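You operate a simulated robot arm through the tools that you are given. There is no shell and no other tool. Be economical: measure what you need, move in short steps, check, and stop when the job is done.

The job below is to be done with a simulated robot arm. You get a single attempt, and the scene is never put back.

TASK
Put the bung of the large cask and the hazelnut in the small round straw basket.

It is judged by the outcome, as a careful person would: the job done as asked, and still so three seconds after it is handed in. It fails if anything else is knocked over, pushed out of place, dropped, spilled or broken.

THE ROBOT
A 6-joint arm with a two-finger parallel gripper, fixed in place. Base frame: the origin is at the foot of the arm, x ahead of it, y to its left, z up; the work surface is at about z = 0. Lengths are in m, angles in rad, forces in N, time in s.
With the tool pointing down near the work surface it reaches from about 0.18 to 0.46 m from the base axis. Its first joint turns from -1.222 to 1.222 rad. Payload 1.9 kg.
Tool frame: the origin (TCP) lies between the finger pads and is the grasp point; the fingertips stand 0.023 m ahead of it; z points along the fingers, y is the line along which they close. Largest opening 0.094 m; finger width 0.038, thickness 0.01; the body of the gripper, 0.054 by 0.096 m, starts 0.039 m behind the TCP.
Orientation is that of the tool frame in the base frame, as a unit quaternion [w, x, y, z]. With the fingers straight down and closing along the base's y, the tool's x points along the base's -x, its y along +y and its z along -z.

THE INTERFACE
- The arm moves only by the tool play_rows. Its arguments are lists of equal length, an entry for each row: "dp": the shift along the base's x, y, z in units of 200 mm (1.0 is 200 mm), a list of three; "delta_rot": the turn, a rotation vector about the base's x, y, z in units of 120 degrees (1.0 is 120 degrees), a list of three; "fingers": the opening, from 0 (shut) to 1 (fully open). In form: {"dp": [[tx, ty, tz], ...], "delta_rot": [[ax, ay, az], ...], "fingers": [fingers, ...]}. A call has 1 to 12 rows; each row is the pose to reach, as a shift and turn from the pose commanded when the call began. A call with a number of a shift or a turn outside -1 to 1 is refused whole. Each row takes 0.2 s and may step no farther than 0.05 m and 0.15 rad from the row before; otherwise, or with a gripper value out of range, the whole call is refused. Where a pose cannot be reached the arm comes as near as it can. A force on the tool above 40 N (or 10 N above the force at the start of the call, whichever is more), or a blocked arm, ends the call early, and 0.2 s more pass. Each finger travels about 0.108 m/s and halts on what it meets, pressing with about 31 N; the grip force reading is that of the motor and also rises with nothing between the fingers. The clock runs only during rows and for 0.2 s after the last one: add rows that repeat a pose to give the fingers time. The reply holds the time, the measured pose of the TCP, the force on the tool along the base axes, the opening and the grip force, in the units named above and with some noise, and new pictures: "show" is both (left out), scene, wrist or none.
- Cameras (640 x 400 px; columns grow to the right, rows downward): "scene" is fixed at [0.0644, 0.317, 0.4267]; the picture's right is [-0.70, -0.71, 0.00], its down [-0.39, 0.38, -0.84] and it looks along [0.60, -0.59, -0.54] (base axes); focal length 214 px, centre (320, 200). "wrist" rides on the gripper at [-0.039, 0, -0.044] in the tool frame; the picture's right is [0.00, -1.00, 0.00], its down [0.97, 0.00, -0.24] and it looks along [0.24, 0.00, 0.97] (tool axes); focal length 218 px, centre (320, 200).
- pixel_to_xyz(camera, pixels): there is no depth. For up to 12 entries [column, row, z] of the newest picture of that camera ("zoom" is the newest enlarged one), the place [x, y] in the base frame at which the ray of that pixel passes the height z, good to about 0.003 m. It takes no simulated time.
- zoom(camera, box): a new picture of the part [left, top, right, bottom] of that camera's present view, enlarged. It takes no simulated time.
- job_done(): hands the job in; it is judged then, once.

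Keep the steps short. Do not move on a guess: measure, check each grasp and each placing, and mend mistakes. In all there are 60 turns and 120 pictures (those below and enlarged ones count). Leave the gripper open and the arm clear of the work at the hand-in unless told otherwise, and finish with a single line.

The tools are called as name(argument=value, ...) on one line, values as JSON. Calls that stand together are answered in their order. play_rows: Moves the arm, as the interface text tells. Its arguments: {"type":"object","properties":{"dp":{"type":"array","items":{"type":"array","items":{"type":"number"}}},"delta_rot":{"type":"array","items":{"type":"array","items":{"type":"number"}}},"fingers":{"type":"array","items":{"type":"number"}},"show":{"type":"string","enum":["both","scene","wrist","none"]}},"required":["dp","delta_rot","fingers"]} The other tools are called the same way: pixel_to_xyz (camera, pixels) gives the place at which the rays of pixels pass given heights; zoom (camera, box) takes an enlarged picture of a part of a camera's view; job_done () hands the job in.

At the start:

```text
time_s: 0.0
ee_pos: [0.237, 0.1318, 0.3577]
ee_rot: [0.0, 0.0, 1.0, 0.001]
wrist_force: [0.8, -0.7, 0.2]
gripper_width: 0.0941
gripper_force: 0.0
```

scene: 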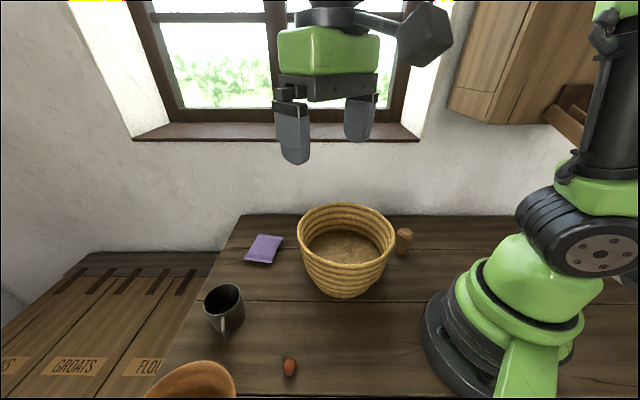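
wrist: 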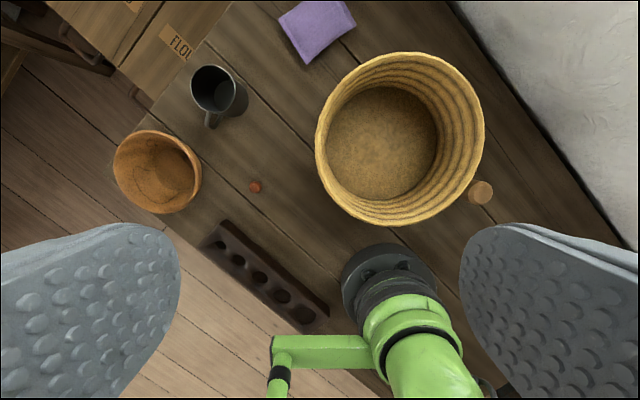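

I see a wooden stopper beside the basket (scene 404,240) and a small brown nut (290,367). I'll zoom in on both to check what they are.

zoom(camera="scene", box=[280, 190, 440, 300])

zoom(camera="scene", box=[140, 270, 340, 400])

zoom(camera="wrist", box=[100, 100, 340, 340])

pixel_to_xyz(camera="wrist", pixels=[[255, 186, 0.01], [480, 192, 0.03], [318, 150, 0.1], [484, 130, 0.1], [400, 52, 0.1], [400, 224, 0.1], [218, 95, 0.05], [157, 172, 0.05]])

pixel_to_xyz(camera="scene", pixels=[[290, 367, 0.01], [404, 230, 0.03], [404, 254, 0.0], [297, 230, 0.1], [394, 230, 0.1], [345, 203, 0.1], [345, 263, 0.1], [345, 298, 0.0]])

```text
3.64 times, centred on (360, 245) of scene
```

zoom: 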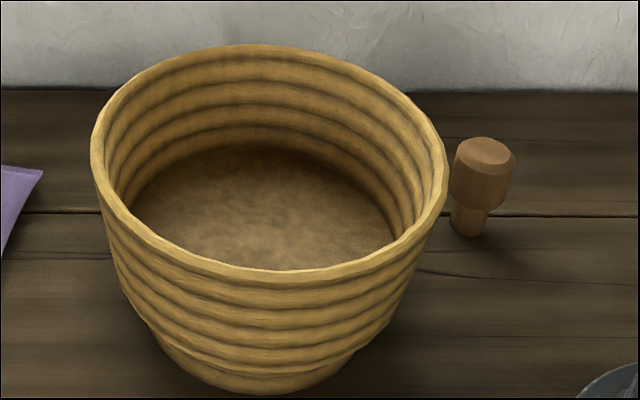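

```text
3.08 times, centred on (240, 335) of scene
```

zoom: 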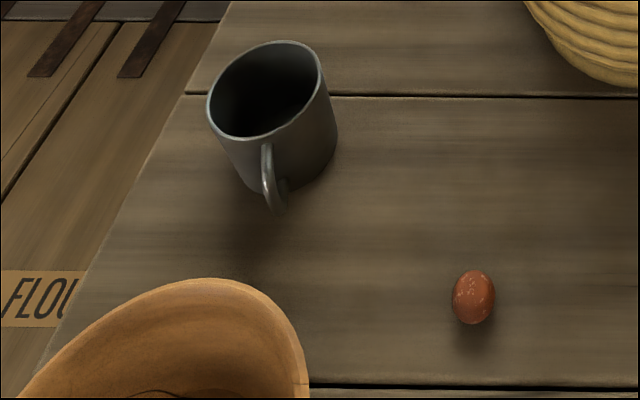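

```text
1.67 times, centred on (220, 220) of wrist
```

zoom: 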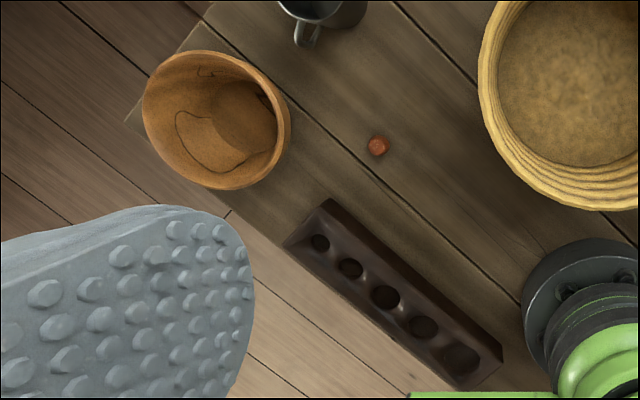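

```text
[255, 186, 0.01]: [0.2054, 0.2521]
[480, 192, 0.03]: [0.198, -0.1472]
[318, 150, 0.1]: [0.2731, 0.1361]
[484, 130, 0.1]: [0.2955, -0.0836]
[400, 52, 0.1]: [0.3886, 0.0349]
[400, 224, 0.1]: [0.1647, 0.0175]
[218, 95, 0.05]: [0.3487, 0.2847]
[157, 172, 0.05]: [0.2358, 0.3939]
```

```text
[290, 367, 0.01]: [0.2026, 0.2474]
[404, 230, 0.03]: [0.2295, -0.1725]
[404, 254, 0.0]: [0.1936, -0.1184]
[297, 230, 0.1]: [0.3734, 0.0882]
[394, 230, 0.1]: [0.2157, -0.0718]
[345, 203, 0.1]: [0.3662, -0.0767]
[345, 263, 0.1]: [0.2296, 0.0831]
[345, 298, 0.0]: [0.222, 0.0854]
```

The bung-like object stands at about (0.2,-0.14). Before moving I'll check the rack and the bowl for other candidates.

zoom(camera="wrist", box=[195, 215, 335, 335])

zoom(camera="wrist", box=[430, 150, 530, 230])

zoom(camera="wrist", box=[0, 0, 260, 160])

zoom(camera="scene", box=[400, 0, 640, 150])

```text
3.33 times, centred on (265, 275) of wrist
```

zoom: 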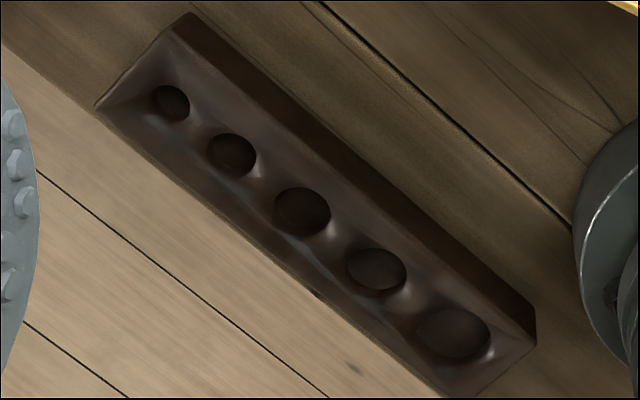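

```text
5.00 times, centred on (480, 190) of wrist
```

zoom: 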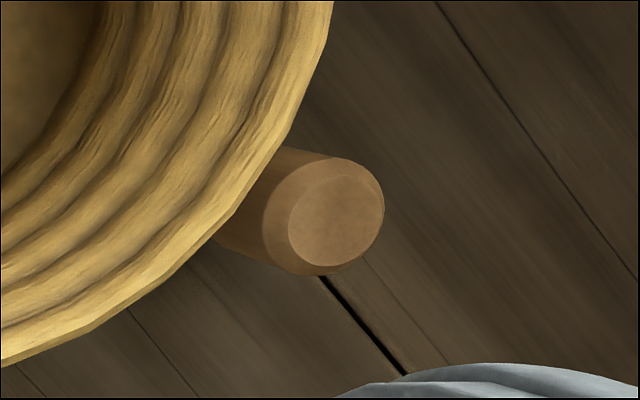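

```text
2.46 times, centred on (130, 80) of wrist
```

zoom: 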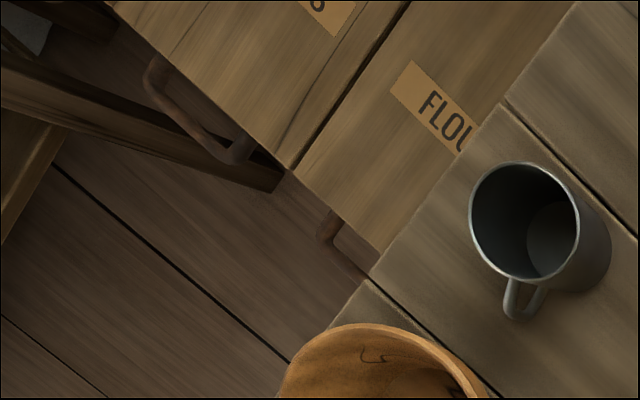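

```text
2.67 times, centred on (520, 75) of scene
```

zoom: 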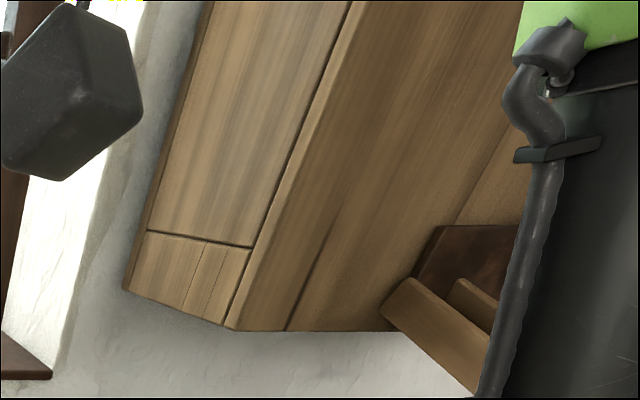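

The rack holes are all empty. I'll swing the arm to the right at height to look straight down on the stopper and at the unseen right-hand side.

play_rows(dp=[[0, -0.2, 0], [0, -0.4, 0], [0, -0.6, 0], [0, -0.8, 0], [0, -1, 0]], delta_rot=[[0, 0, 0], [0, 0, 0], [0, 0, 0], [0, 0, 0], [0, 0, 0]], fingers=[1, 1, 1, 1, 1], show="wrist")

```text
time_s: 1.2
ee_pos: [0.2382, -0.0674, 0.3586]
ee_rot: [0.001, 0.0, 1.0, 0.0]
wrist_force: [0.0, -0.9, -0.1]
gripper_width: 0.0941
gripper_force: 0.2
```

wrist: 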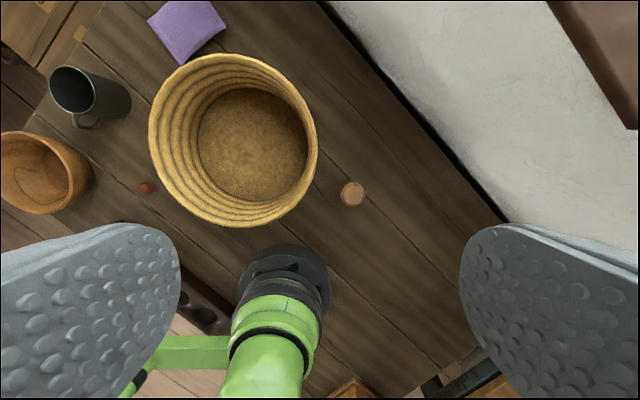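

More things show at the bottom of the picture, around (355,390) and (460,380). I'll zoom in there and on the stopper.

zoom(camera="wrist", box=[300, 300, 520, 400])

pixel_to_xyz(camera="wrist", pixels=[[353, 193, 0.04], [353, 193, 0.05], [355, 395, 0.0], [146, 188, 0.01], [150, 140, 0.12], [316, 140, 0.12], [232, 54, 0.12], [232, 228, 0.12]])

```text
2.91 times, centred on (410, 350) of wrist
```

zoom: 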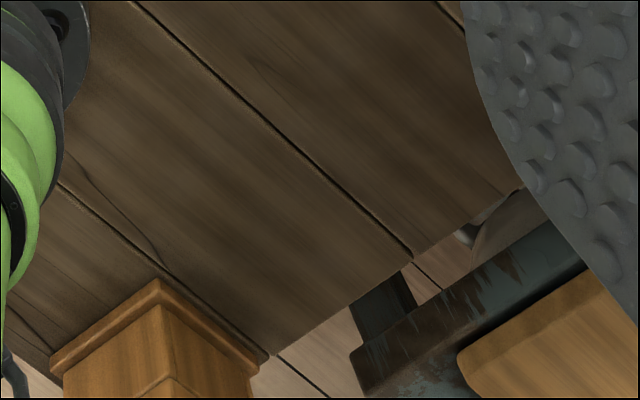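

```text
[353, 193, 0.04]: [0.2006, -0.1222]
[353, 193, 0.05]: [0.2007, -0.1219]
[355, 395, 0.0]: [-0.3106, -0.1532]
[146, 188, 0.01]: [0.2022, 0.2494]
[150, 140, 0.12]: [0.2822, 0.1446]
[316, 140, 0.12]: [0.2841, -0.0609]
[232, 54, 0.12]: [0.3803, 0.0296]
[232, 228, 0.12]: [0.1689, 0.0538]
```

Only one stopper can be reached (near x 0.200, y -0.122, top about z 0.06), so I take it as the bung. By parallax the basket rim is at about z 0.135, centred near (0.28,0.04). Next I go above the stopper to z 0.2 and measure again.

play_rows(dp=[[-0.09, -0.13, 0], [-0.18, -0.27, 0], [-0.18, -0.27, -0.2], [-0.18, -0.27, -0.4], [-0.18, -0.27, -0.6], [-0.18, -0.27, -0.8], [-0.18, -0.27, -0.8]], delta_rot=[[0, 0, 0], [0, 0, 0], [0, 0, 0], [0, 0, 0], [0, 0, 0], [0, 0, 0], [0, 0, 0]], fingers=[1, 1, 1, 1, 1, 1, 1])

```text
time_s: 2.8
ee_pos: [0.2021, -0.1221, 0.1978]
ee_rot: [0.0, 0.0, 1.0, 0.0]
wrist_force: [1.1, 0.0, 0.7]
gripper_width: 0.094
gripper_force: 0.0
```

scene: 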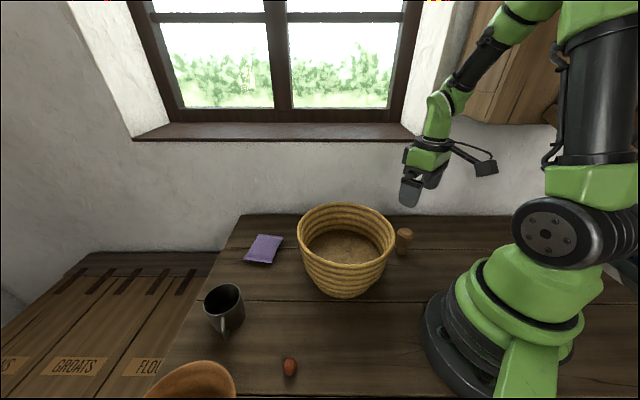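
wrist: 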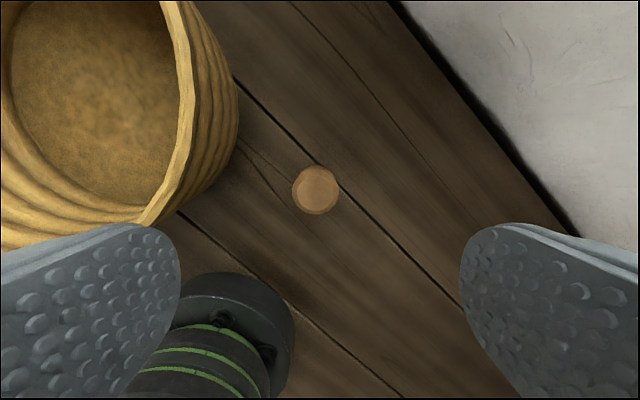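

The stopper's top is at wrist (318,190). I'll triangulate it against the scene picture.

pixel_to_xyz(camera="wrist", pixels=[[318, 190, 0.04], [318, 190, 0.05], [318, 190, 0.06], [240, 120, 0.12], [190, 100, 0.135], [165, 210, 0.135]])

zoom(camera="scene", box=[370, 210, 440, 265])

pixel_to_xyz(camera="scene", pixels=[[404, 231, 0.04], [404, 231, 0.05], [404, 231, 0.06], [404, 231, 0.07], [403, 254, 0.0]])

```text
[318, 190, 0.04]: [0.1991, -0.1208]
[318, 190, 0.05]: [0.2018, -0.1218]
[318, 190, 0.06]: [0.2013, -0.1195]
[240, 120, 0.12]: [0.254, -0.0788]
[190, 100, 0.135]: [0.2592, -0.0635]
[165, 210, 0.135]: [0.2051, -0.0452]
```

```text
7.27 times, centred on (405, 238) of scene
```

zoom: 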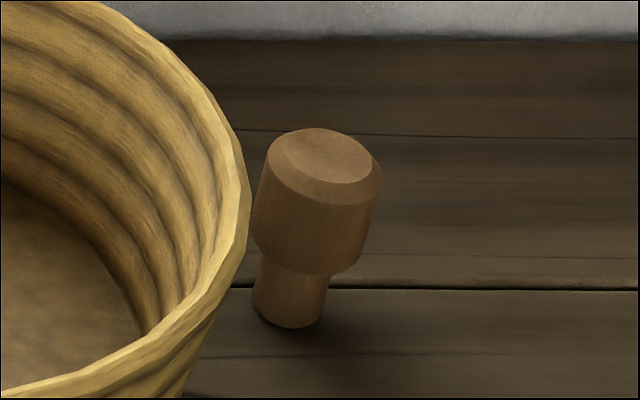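

```text
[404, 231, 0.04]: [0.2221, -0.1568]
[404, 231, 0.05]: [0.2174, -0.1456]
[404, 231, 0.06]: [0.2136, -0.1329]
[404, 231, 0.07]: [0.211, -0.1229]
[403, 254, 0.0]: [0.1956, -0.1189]
```

Its top is at about z 0.07, with the axis at (0.200,-0.121). The fingers clear the basket by about 2 cm. I'll lower to z about 0.052 with the fingers open and check.

play_rows(dp=[[-0.005, 0.004, -0.2], [-0.005, 0.004, -0.4], [-0.005, 0.004, -0.6], [-0.005, 0.004, -0.73], [-0.005, 0.004, -0.73]], delta_rot=[[0, 0, 0], [0, 0, 0], [0, 0, 0], [0, 0, 0], [0, 0, 0]], fingers=[1, 1, 1, 1, 1])

```text
time_s: 4.0
ee_pos: [0.2006, -0.123, 0.0535]
ee_rot: [-0.001, 0.0, 1.0, -0.001]
wrist_force: [-0.5, -0.9, 0.4]
gripper_width: 0.0941
gripper_force: 0.0
```

scene: 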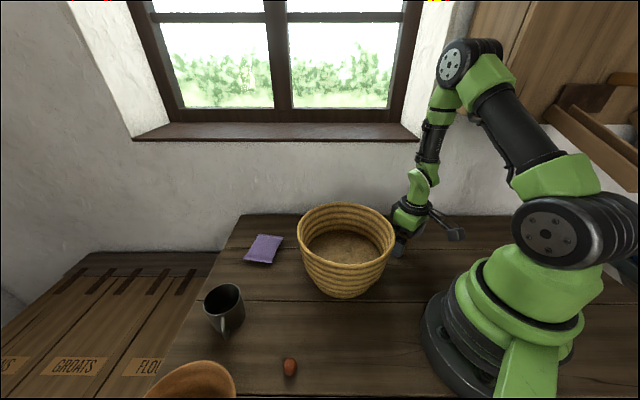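
wrist: 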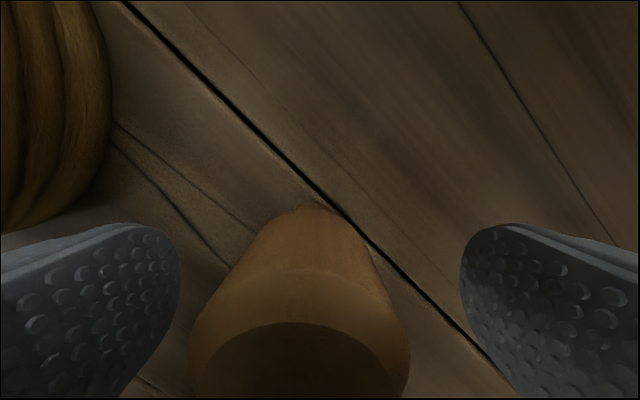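

The stopper sits between the fingers, about 3 mm to the +y side. I'll shift over and close.

play_rows(dp=[[0, 0.015, 0], [0, 0.015, 0], [0, 0.015, 0], [0, 0.015, 0], [0, 0.015, 0]], delta_rot=[[0, 0, 0], [0, 0, 0], [0, 0, 0], [0, 0, 0], [0, 0, 0]], fingers=[1, 0.6, 0.3, 0.2, 0.2], show="wrist")

```text
time_s: 5.2
ee_pos: [0.2009, -0.1194, 0.0526]
ee_rot: [0.0, 0.0, 1.0, 0.0]
wrist_force: [0.0, 0.1, -0.2]
gripper_width: 0.0364
gripper_force: 31.2
```

wrist: 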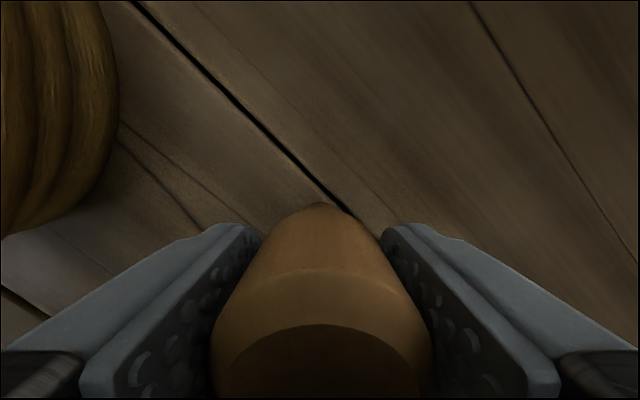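

The stopper is held (width 0.0364, 31 N). I'll lift straight up 0.2 m and check.

play_rows(dp=[[0, 0, 0.1], [0, 0, 0.3], [0, 0, 0.5], [0, 0, 0.75], [0, 0, 1.0], [0, 0, 1.0]], delta_rot=[[0, 0, 0], [0, 0, 0], [0, 0, 0], [0, 0, 0], [0, 0, 0], [0, 0, 0]], fingers=[0.2, 0.2, 0.2, 0.2, 0.2, 0.2])

```text
time_s: 6.6
ee_pos: [0.2017, -0.1181, 0.2546]
ee_rot: [-0.001, 0.0, 1.0, -0.001]
wrist_force: [0.7, 0.2, -0.5]
gripper_width: 0.0364
gripper_force: 30.7
```

scene: 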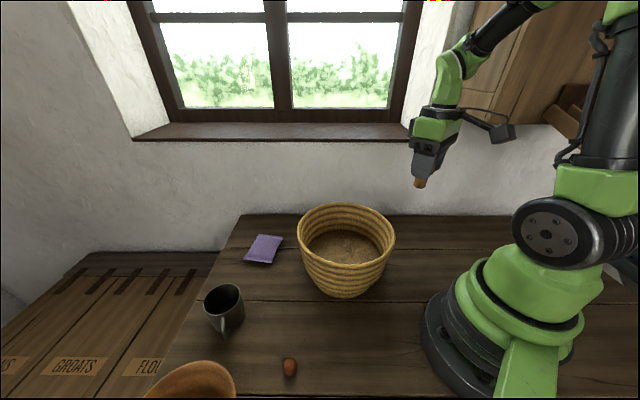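
wrist: 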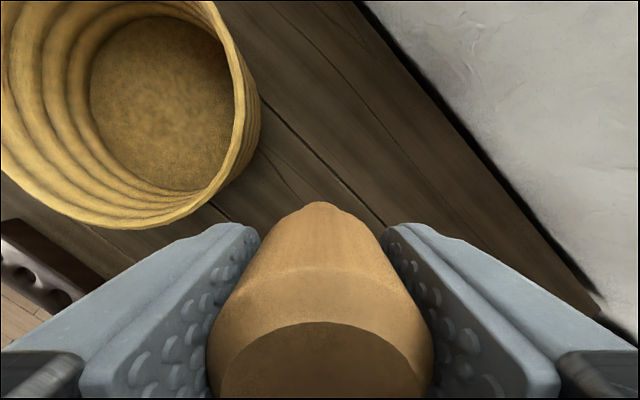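

The bung is up and the basket hasn't moved. I'll locate the basket's centre from its floor and rim.

pixel_to_xyz(camera="wrist", pixels=[[162, 103, 0.01], [90, 100, 0.01], [235, 110, 0.01], [160, 15, 0.01], [165, 190, 0.01], [245, 110, 0.135], [120, 228, 0.135]])

pixel_to_xyz(camera="scene", pixels=[[297, 232, 0.135], [394, 232, 0.135], [345, 203, 0.135], [345, 263, 0.135], [345, 235, 0.135], [343, 247, 0.01]])

```text
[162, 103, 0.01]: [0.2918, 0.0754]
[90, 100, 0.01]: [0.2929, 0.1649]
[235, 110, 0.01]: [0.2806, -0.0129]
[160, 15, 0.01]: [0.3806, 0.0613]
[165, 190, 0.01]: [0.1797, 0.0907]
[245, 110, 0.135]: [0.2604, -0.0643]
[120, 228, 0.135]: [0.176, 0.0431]
```

```text
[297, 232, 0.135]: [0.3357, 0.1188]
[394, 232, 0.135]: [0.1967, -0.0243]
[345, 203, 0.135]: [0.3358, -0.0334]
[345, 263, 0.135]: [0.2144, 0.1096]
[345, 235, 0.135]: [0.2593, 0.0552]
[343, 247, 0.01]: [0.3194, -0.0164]
```

The basket centre is about (0.272,0.042). I'll move the bung above it at the present height, then lower to TCP z 0.155.

play_rows(dp=[[0.07, 0.16, 0], [0.14, 0.32, 0], [0.21, 0.48, 0], [0.28, 0.64, 0], [0.35, 0.8, 0], [0.35, 0.8, 0], [0.35, 0.8, -0.2], [0.35, 0.8, -0.4], [0.35, 0.8, -0.5], [0.35, 0.8, -0.5]], delta_rot=[[0, 0, 0], [0, 0, 0], [0, 0, 0], [0, 0, 0], [0, 0, 0], [0, 0, 0], [0, 0, 0], [0, 0, 0], [0, 0, 0], [0, 0, 0]], fingers=[0.2, 0.2, 0.2, 0.2, 0.2, 0.2, 0.2, 0.2, 0.2, 0.2])

```text
time_s: 8.8
ee_pos: [0.2665, 0.0425, 0.1517]
ee_rot: [0.0, 0.001, 1.0, 0.001]
wrist_force: [0.9, -0.2, 0.0]
gripper_width: 0.0364
gripper_force: 31.0
```

scene: 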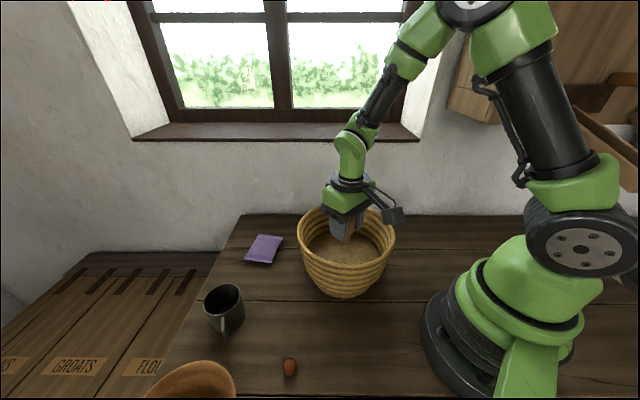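
wrist: 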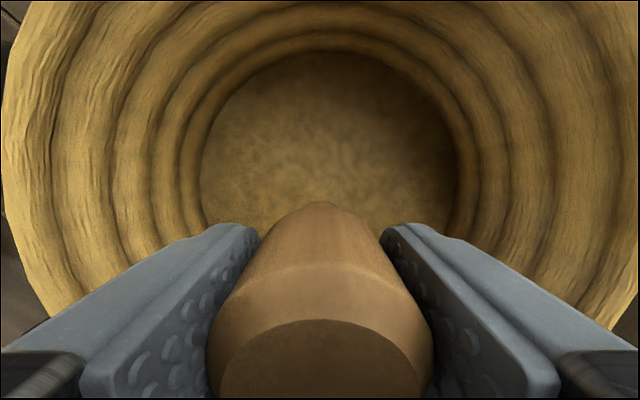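

It's centred inside the rim. I'll descend gently to about z 0.105 and watch the force.

play_rows(dp=[[0, 0, -0.06], [0, 0, -0.12], [0, 0, -0.17], [0, 0, -0.22], [0, 0, -0.22]], delta_rot=[[0, 0, 0], [0, 0, 0], [0, 0, 0], [0, 0, 0], [0, 0, 0]], fingers=[0.2, 0.2, 0.2, 0.2, 0.2])

```text
time_s: 10.0
ee_pos: [0.2687, 0.0421, 0.1091]
ee_rot: [0.0, 0.0, 1.0, 0.0]
wrist_force: [-0.7, 0.1, -1.1]
gripper_width: 0.0364
gripper_force: 30.9
```

scene: 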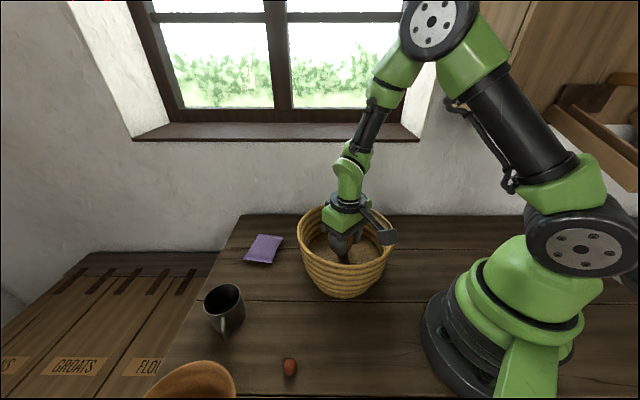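
wrist: 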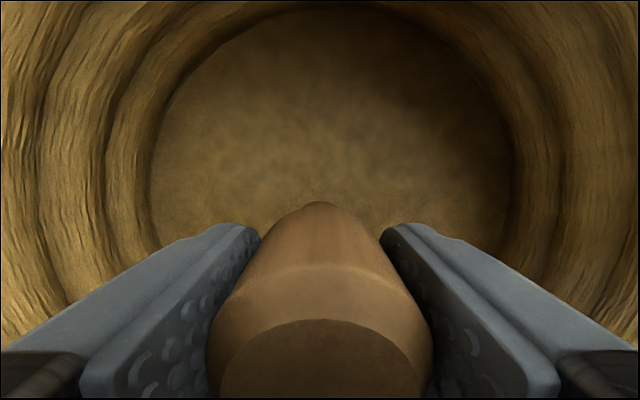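

The floor seems close, at about z 0.05. The bracket at scene (388,237) is near the rim, so I'll zoom in before going lower.

zoom(camera="scene", box=[290, 180, 420, 300])

```text
3.33 times, centred on (355, 240) of scene
```

zoom: 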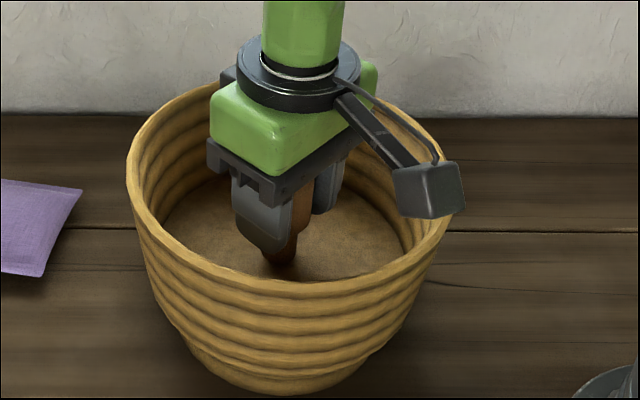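

pixel_to_xyz(camera="scene", pixels=[[384, 245, 0.12], [384, 245, 0.135], [384, 245, 0.15], [384, 245, 0.16], [384, 245, 0.17], [384, 245, 0.18]])

```text
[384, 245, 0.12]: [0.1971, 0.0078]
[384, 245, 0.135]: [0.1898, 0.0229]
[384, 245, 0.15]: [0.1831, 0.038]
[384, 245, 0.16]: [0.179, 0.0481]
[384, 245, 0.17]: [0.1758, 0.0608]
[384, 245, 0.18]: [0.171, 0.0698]
```

The bracket's bottom is at about z 0.155, roughly 2 cm above the rim. I can go down a few mm more while feeling for contact.

play_rows(dp=[[0, 0, -0.01], [0, 0, -0.02], [0, 0, -0.03], [0, 0, -0.04], [0, 0, -0.04]], delta_rot=[[0, 0, 0], [0, 0, 0], [0, 0, 0], [0, 0, 0], [0, 0, 0]], fingers=[0.2, 0.2, 0.2, 0.2, 0.2], show="none")

```text
time_s: 11.2
ee_pos: [0.2707, 0.0422, 0.1001]
ee_rot: [0.001, -0.001, 1.0, 0.0]
wrist_force: [1.5, 1.7, 27.9]
gripper_width: 0.0364
gripper_force: 31.0
```

The bung is touching the floor (28 N). I'll ease up 3 mm, then open part way.

play_rows(dp=[[0, 0, 0.015], [0, 0, 0.015], [0, 0, 0.015], [0, 0, 0.015], [0, 0, 0.015]], delta_rot=[[0, 0, 0], [0, 0, 0], [0, 0, 0], [0, 0, 0], [0, 0, 0]], fingers=[0.38, 0.45, 0.6, 0.65, 0.65])

```text
time_s: 12.4
ee_pos: [0.2697, 0.0421, 0.1024]
ee_rot: [0.0, 0.0, 1.0, -0.001]
wrist_force: [0.2, 0.2, -0.7]
gripper_width: 0.0612
gripper_force: 0.0
```

scene: 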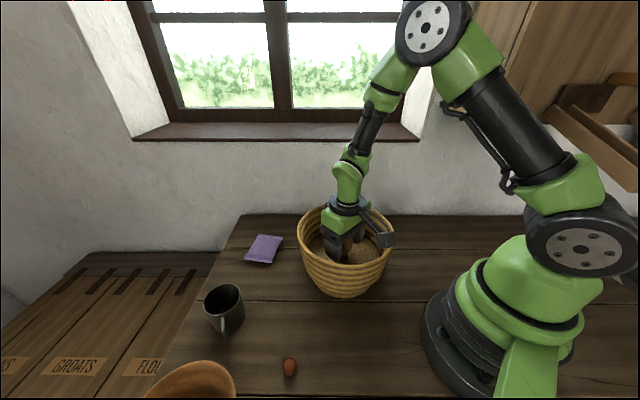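
wrist: 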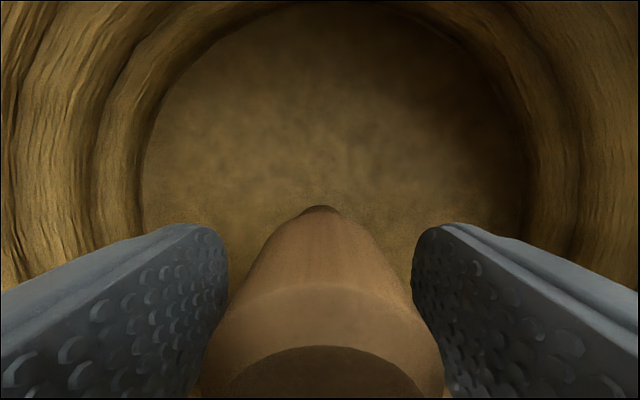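

The bung is free and standing on the basket floor. I'll retreat straight up.

play_rows(dp=[[0, 0, 0.1], [0, 0, 0.25], [0, 0, 0.45], [0, 0, 0.65], [0, 0, 0.8], [0, 0, 0.8]], delta_rot=[[0, 0, 0], [0, 0, 0], [0, 0, 0], [0, 0, 0], [0, 0, 0], [0, 0, 0]], fingers=[0.65, 0.65, 0.65, 0.65, 0.65, 0.65])

```text
time_s: 13.8
ee_pos: [0.2693, 0.0422, 0.2639]
ee_rot: [0.0, 0.0, 1.0, 0.0]
wrist_force: [-0.3, -0.9, 0.8]
gripper_width: 0.0611
gripper_force: 0.1
```

scene: 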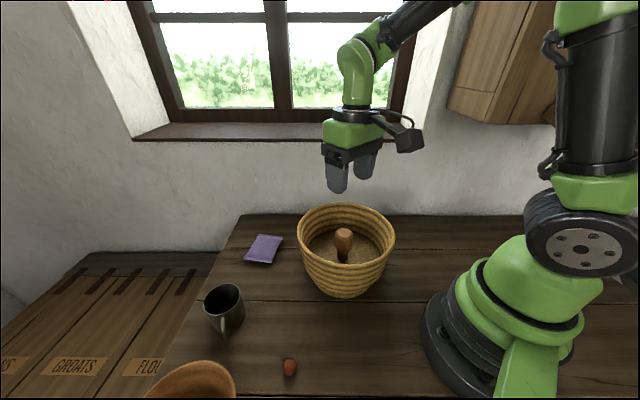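
wrist: 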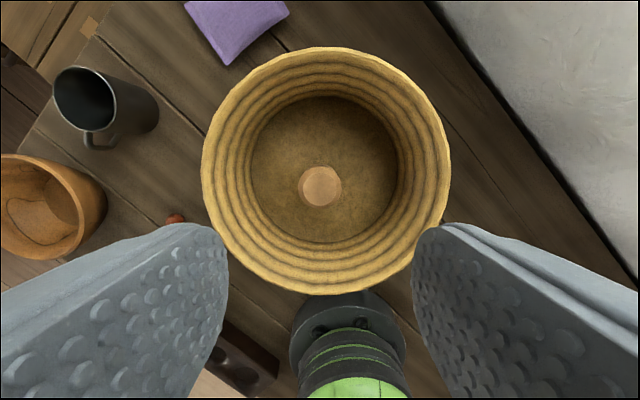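

The bung is in. Next is the nut at about (0.203,0.250): I'll move above it, down to z 0.16, and look.

play_rows(dp=[[-0.066, 0.2, 0], [-0.13, 0.4, 0], [-0.2, 0.6, 0], [-0.26, 0.8, 0], [-0.33, 1.0, 0], [-0.33, 1.0, -0.2], [-0.33, 1.0, -0.4], [-0.33, 1.0, -0.5], [-0.33, 1.0, -0.5]], delta_rot=[[0, 0, 0], [0, 0, 0], [0, 0, 0], [0, 0, 0], [0, 0, 0], [0, 0, 0], [0, 0, 0], [0, 0, 0], [0, 0, 0]], fingers=[0.65, 0.65, 0.65, 0.65, 0.65, 0.65, 0.65, 0.65, 0.65])

```text
time_s: 15.8
ee_pos: [0.203, 0.2413, 0.1618]
ee_rot: [0.0, 0.0, 1.0, 0.0]
wrist_force: [0.5, 0.6, -0.1]
gripper_width: 0.0612
gripper_force: 0.2
```

scene: 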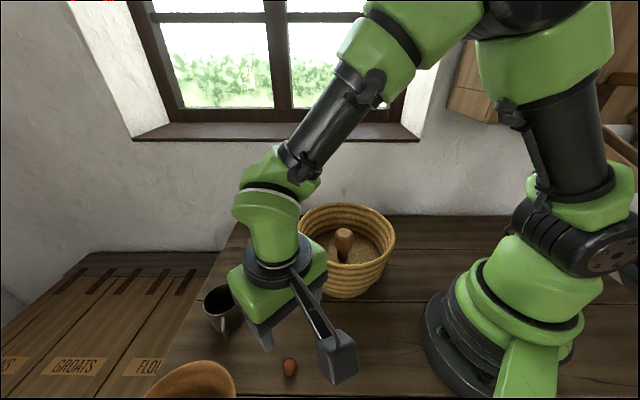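
wrist: 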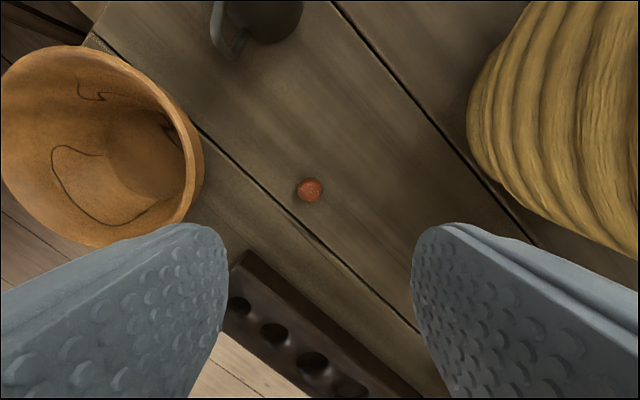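

pixel_to_xyz(camera="wrist", pixels=[[310, 190, 0.01], [310, 190, 0.015], [203, 170, 0.08], [203, 170, 0.05], [178, 225, 0.08], [240, 252, 0.03], [300, 300, 0.03], [360, 350, 0.03], [245, 40, 0.02], [470, 130, 0.1]])

zoom(camera="wrist", box=[270, 160, 350, 220])

zoom(camera="scene", box=[180, 260, 380, 400])

```text
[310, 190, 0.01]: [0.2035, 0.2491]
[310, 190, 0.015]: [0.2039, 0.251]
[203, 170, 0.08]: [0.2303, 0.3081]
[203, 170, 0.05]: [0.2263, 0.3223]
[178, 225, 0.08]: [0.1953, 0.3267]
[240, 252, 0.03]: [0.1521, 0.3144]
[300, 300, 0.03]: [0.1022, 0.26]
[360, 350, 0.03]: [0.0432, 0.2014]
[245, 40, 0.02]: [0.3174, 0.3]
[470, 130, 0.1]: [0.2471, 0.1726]
```

```text
6.67 times, centred on (310, 190) of wrist
```

zoom: 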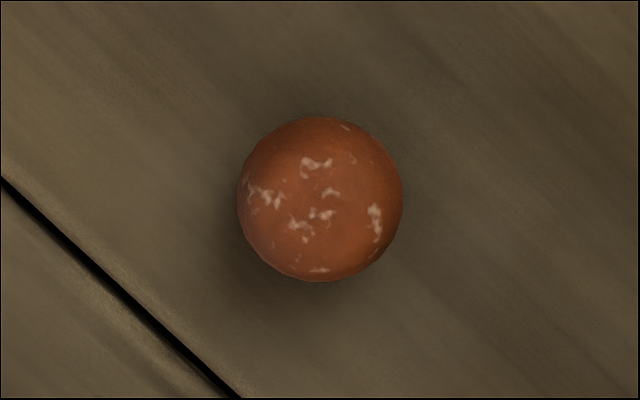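

```text
2.86 times, centred on (280, 330) of scene
```

zoom: 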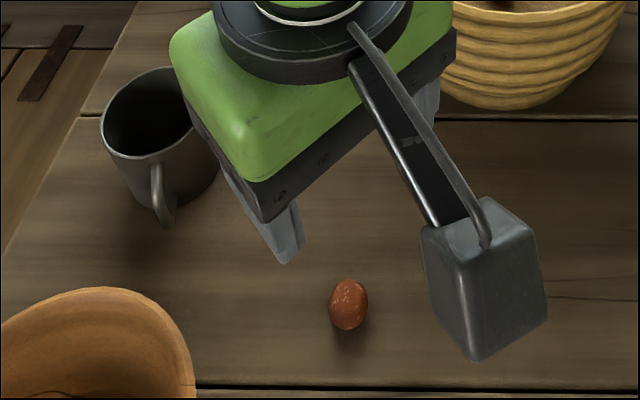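

The bowl rim is close on the +y side, so I'll yaw the tool +60° to give the body and bracket room. At the same time I'll centre over the nut at (0.2035,0.250), staying at z 0.16.

play_rows(dp=[[0, 0.01, 0], [0, 0.02, 0], [0, 0.03, 0], [0.003, 0.045, 0], [0.003, 0.045, 0], [0.003, 0.045, 0], [0.003, 0.045, 0], [0.003, 0.045, 0], [0.003, 0.045, 0]], delta_rot=[[0, 0, 0.065], [0, 0, 0.13], [0, 0, 0.195], [0, 0, 0.26], [0, 0, 0.325], [0, 0, 0.39], [0, 0, 0.455], [0, 0, 0.5], [0, 0, 0.5]], fingers=[0.65, 0.65, 0.65, 0.65, 0.65, 0.65, 0.65, 0.65, 0.65])

```text
time_s: 17.8
ee_pos: [0.206, 0.2504, 0.1626]
ee_rot: [0.0, -0.501, 0.865, 0.0]
wrist_force: [0.0, -0.5, 0.5]
gripper_width: 0.0612
gripper_force: 0.1
```

scene: 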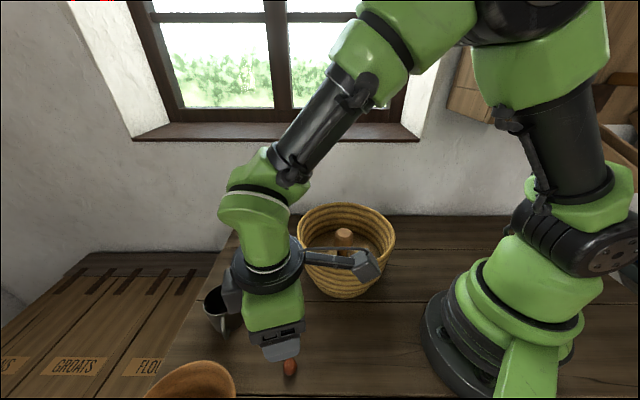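
wrist: 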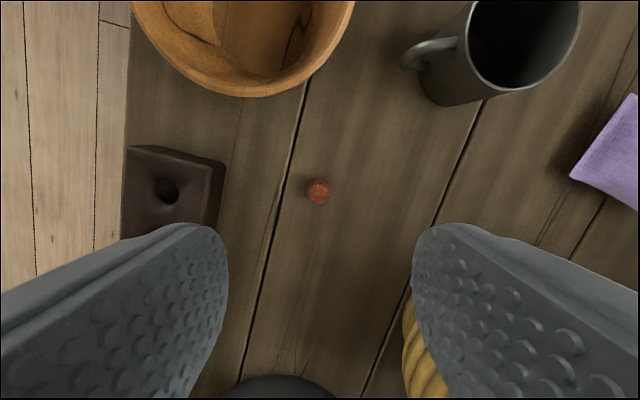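

pixel_to_xyz(camera="wrist", pixels=[[318, 190, 0.012], [222, 165, 0.035], [215, 230, 0.02], [225, 165, 0.0], [290, 92, 0.08], [290, 92, 0.06]])

zoom(camera="scene", box=[240, 230, 400, 390])

```text
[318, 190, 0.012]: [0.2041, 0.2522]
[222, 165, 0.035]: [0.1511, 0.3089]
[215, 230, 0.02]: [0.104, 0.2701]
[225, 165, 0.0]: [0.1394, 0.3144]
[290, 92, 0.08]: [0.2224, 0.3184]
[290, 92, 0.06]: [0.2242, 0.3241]
```

```text
2.50 times, centred on (320, 310) of scene
```

zoom: 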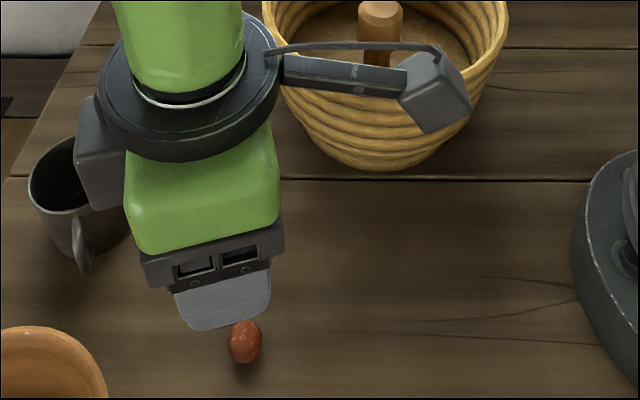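

The camera housing side points at the bowl, so I'll measure the bowl's rim height and position first.

zoom(camera="scene", box=[130, 340, 260, 400])

zoom(camera="wrist", box=[120, 0, 440, 200])

pixel_to_xyz(camera="wrist", pixels=[[195, 84, 0.05], [260, 97, 0.05], [320, 68, 0.05], [350, 15, 0.05], [195, 84, 0.08], [260, 97, 0.08], [320, 68, 0.08], [350, 15, 0.08]])

pixel_to_xyz(camera="scene", pixels=[[236, 385, 0.05], [220, 365, 0.05], [195, 361, 0.05], [165, 378, 0.05], [236, 385, 0.08], [220, 365, 0.08], [195, 361, 0.08], [165, 378, 0.08]])

```text
4.92 times, centred on (195, 370) of scene
```

zoom: 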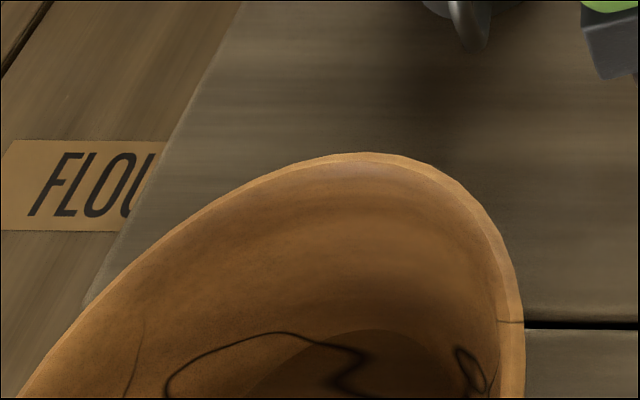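

```text
2.00 times, centred on (280, 100) of wrist
```

zoom: 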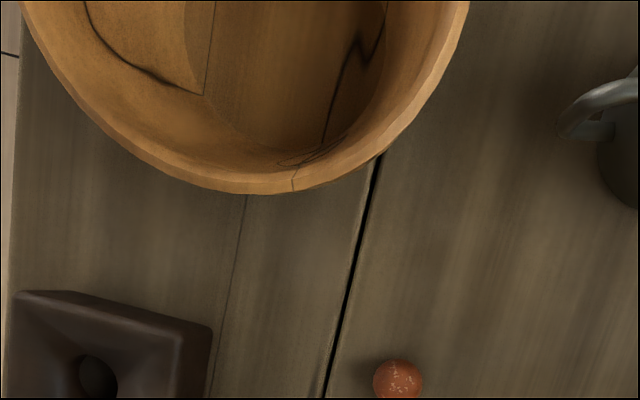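

```text
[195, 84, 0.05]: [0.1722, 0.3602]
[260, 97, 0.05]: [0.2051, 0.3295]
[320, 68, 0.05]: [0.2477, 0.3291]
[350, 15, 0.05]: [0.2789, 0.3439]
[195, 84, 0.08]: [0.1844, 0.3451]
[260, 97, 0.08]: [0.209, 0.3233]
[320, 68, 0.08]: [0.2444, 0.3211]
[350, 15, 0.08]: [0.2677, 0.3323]
```

```text
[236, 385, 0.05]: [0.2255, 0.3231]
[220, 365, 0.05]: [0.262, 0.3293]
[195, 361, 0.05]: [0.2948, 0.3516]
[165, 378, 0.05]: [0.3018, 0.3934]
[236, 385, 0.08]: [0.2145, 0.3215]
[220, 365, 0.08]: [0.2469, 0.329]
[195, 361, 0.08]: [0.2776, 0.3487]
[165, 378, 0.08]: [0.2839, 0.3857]
```

The bowl rim is at about z 0.06 and no nearer than y 0.325, so the housing clears it by about 2 cm. I'll descend to z 0.085 and check.

play_rows(dp=[[0, 0.007, -0.15], [0, 0.007, -0.3], [0, 0.007, -0.385], [0, 0.007, -0.385]], delta_rot=[[0, 0, 0], [0, 0, 0], [0, 0, 0], [0, 0, 0]], fingers=[0.65, 0.65, 0.65, 0.65])

```text
time_s: 18.8
ee_pos: [0.2037, 0.2502, 0.0859]
ee_rot: [0.0, -0.5, 0.866, 0.0]
wrist_force: [-0.7, 0.6, 0.6]
gripper_width: 0.0613
gripper_force: 0.1
```

scene: 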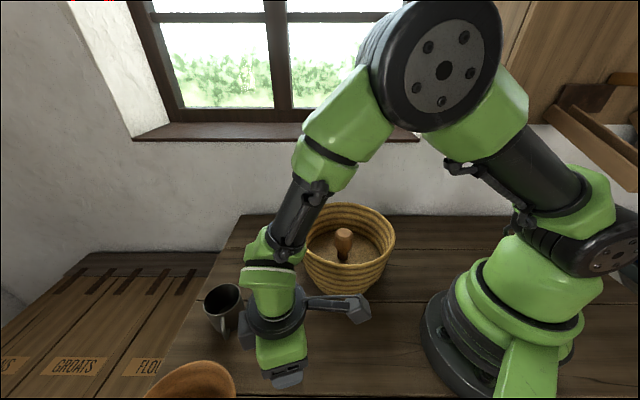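
wrist: 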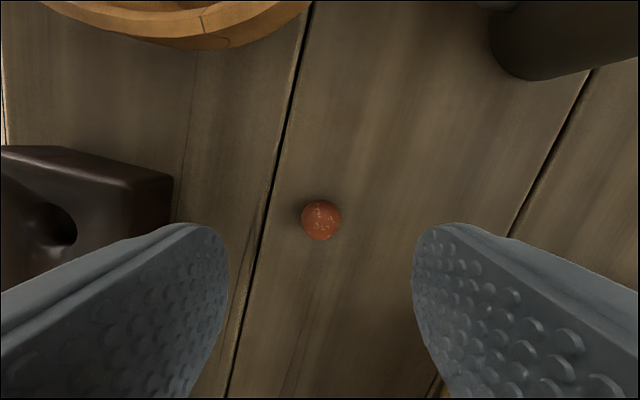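

pixel_to_xyz(camera="wrist", pixels=[[321, 219, 0.012], [321, 219, 0.02]])

zoom(camera="scene", box=[190, 260, 390, 400])

```text
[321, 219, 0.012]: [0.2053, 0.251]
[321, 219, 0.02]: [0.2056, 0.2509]
```

```text
2.86 times, centred on (290, 330) of scene
```

zoom: 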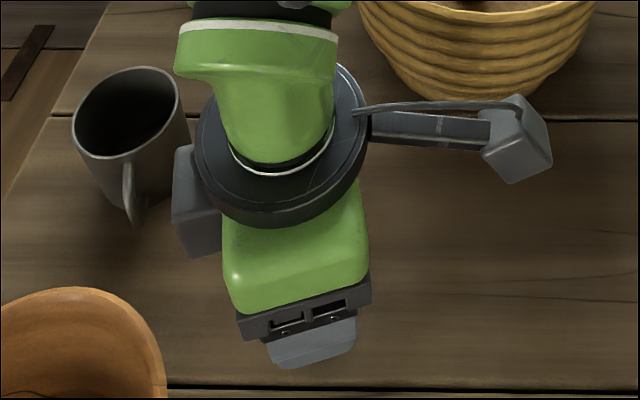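

pixel_to_xyz(camera="scene", pixels=[[244, 350, 0.11], [244, 350, 0.13], [244, 350, 0.15], [244, 350, 0.17], [244, 350, 0.19], [370, 320, 0.13], [370, 320, 0.15], [370, 320, 0.17]])

```text
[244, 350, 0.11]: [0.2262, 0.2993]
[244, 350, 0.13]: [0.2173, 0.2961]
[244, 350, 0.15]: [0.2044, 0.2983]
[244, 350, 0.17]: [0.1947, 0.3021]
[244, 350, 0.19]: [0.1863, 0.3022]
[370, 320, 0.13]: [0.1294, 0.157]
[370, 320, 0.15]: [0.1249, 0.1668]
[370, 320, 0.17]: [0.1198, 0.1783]
```

Everything clears. I'll descend to z about 0.028 with the fingers open and check again.

play_rows(dp=[[0.004, 0, -0.1], [0.006, 0, -0.2], [0.006, 0, -0.26], [0.006, 0, -0.29], [0.006, 0, -0.29]], delta_rot=[[0, 0, 0], [0, 0, 0], [0, 0, 0], [0, 0, 0], [0, 0, 0]], fingers=[0.65, 0.65, 0.65, 0.65, 0.65])

```text
time_s: 20.0
ee_pos: [0.2044, 0.2507, 0.028]
ee_rot: [0.0, -0.5, 0.866, 0.001]
wrist_force: [0.0, -0.3, 0.4]
gripper_width: 0.0609
gripper_force: 0.1
```

scene: 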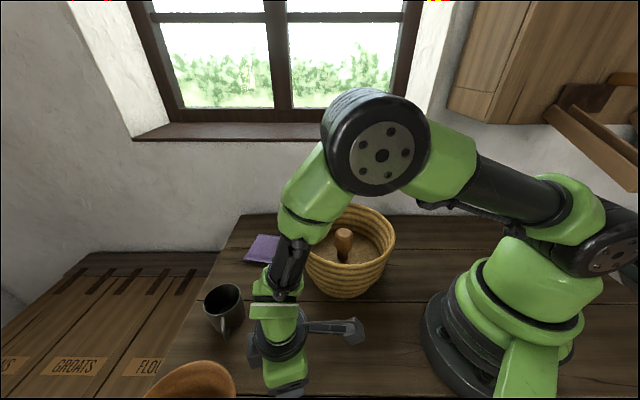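
wrist: 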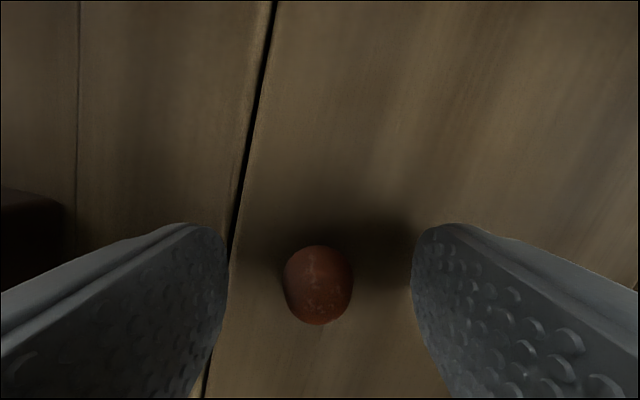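

The nut is centred between the fingertips. I'll go 3 mm lower and close gently.

play_rows(dp=[[0, 0, -0.014], [0, 0, -0.014], [0, 0, -0.014], [0, 0, -0.014], [0, 0, -0.014], [0, 0, -0.014]], delta_rot=[[0, 0, 0], [0, 0, 0], [0, 0, 0], [0, 0, 0], [0, 0, 0], [0, 0, 0]], fingers=[0.65, 0.5, 0.35, 0.22, 0.12, 0.12], show="wrist")

```text
time_s: 21.4
ee_pos: [0.2051, 0.2516, 0.0242]
ee_rot: [0.0, -0.5, 0.866, -0.001]
wrist_force: [0.2, 0.5, -0.3]
gripper_width: 0.0147
gripper_force: 30.2
```

wrist: 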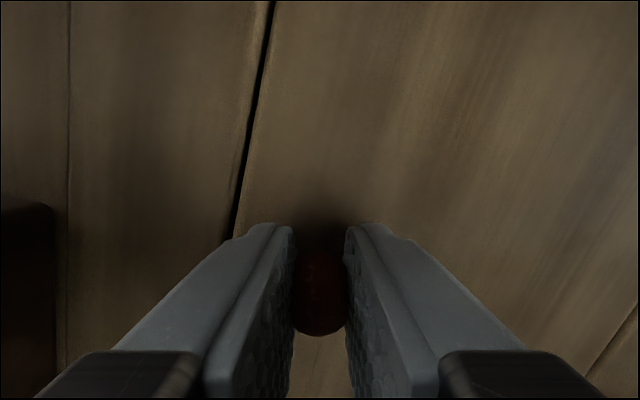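

The nut is held (width 0.0147, 30 N). I'll lift straight up and check.

play_rows(dp=[[0, 0, 0.1], [0, 0, 0.25], [0, 0, 0.45], [0, 0, 0.65], [0, 0, 0.85], [0, 0, 1.0], [0, 0, 1.0]], delta_rot=[[0, 0, 0], [0, 0, 0], [0, 0, 0], [0, 0, 0], [0, 0, 0], [0, 0, 0], [0, 0, 0]], fingers=[0.1, 0.1, 0.1, 0.1, 0.1, 0.1, 0.1])

```text
time_s: 23.0
ee_pos: [0.2052, 0.2504, 0.2256]
ee_rot: [0.0, -0.5, 0.866, 0.0]
wrist_force: [0.1, 1.1, -0.6]
gripper_width: 0.0133
gripper_force: 31.6
```

scene: 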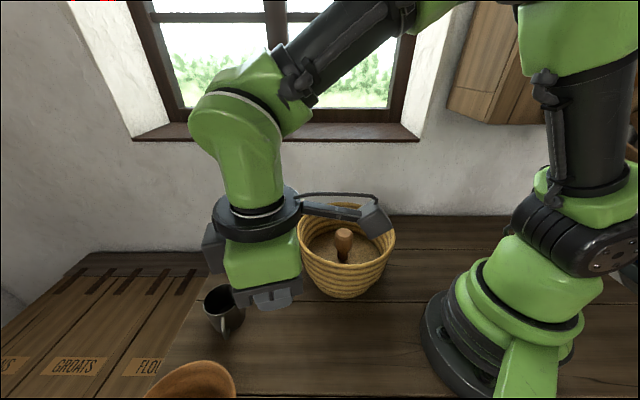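
wrist: 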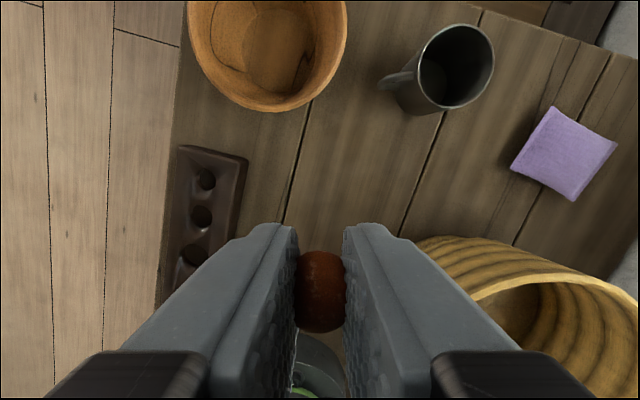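

The nut is held clear of the table. I'll carry it to (0.296,0.087), inside the basket beside the bung, staying high for now.

play_rows(dp=[[0.076, -0.136, 0], [0.152, -0.272, 0], [0.228, -0.408, 0], [0.304, -0.545, 0], [0.38, -0.68, 0], [0.455, -0.817, 0], [0.455, -0.817, 0], [0.455, -0.817, -0.15], [0.455, -0.817, -0.3], [0.455, -0.817, -0.3]], delta_rot=[[0, 0, 0], [0, 0, 0], [0, 0, 0], [0, 0, 0], [0, 0, 0], [0, 0, 0], [0, 0, 0], [0, 0, 0], [0, 0, 0], [0, 0, 0]], fingers=[0.1, 0.1, 0.1, 0.1, 0.1, 0.1, 0.1, 0.1, 0.1, 0.1])

```text
time_s: 25.2
ee_pos: [0.295, 0.0881, 0.1653]
ee_rot: [0.0, -0.499, 0.866, 0.001]
wrist_force: [0.9, -1.0, 0.2]
gripper_width: 0.0124
gripper_force: 31.1
```

scene: 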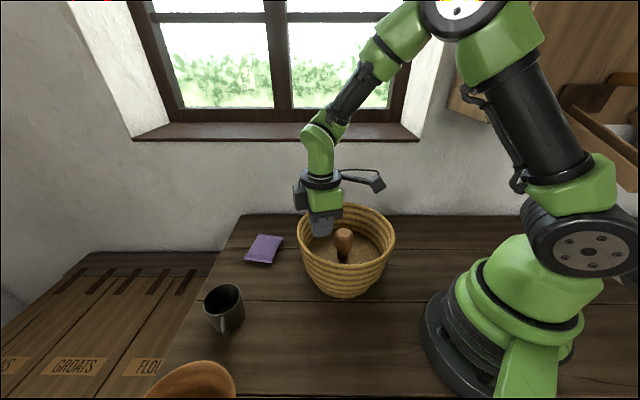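
wrist: 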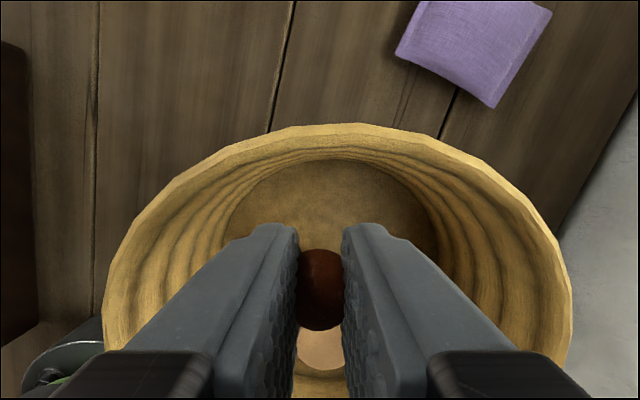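

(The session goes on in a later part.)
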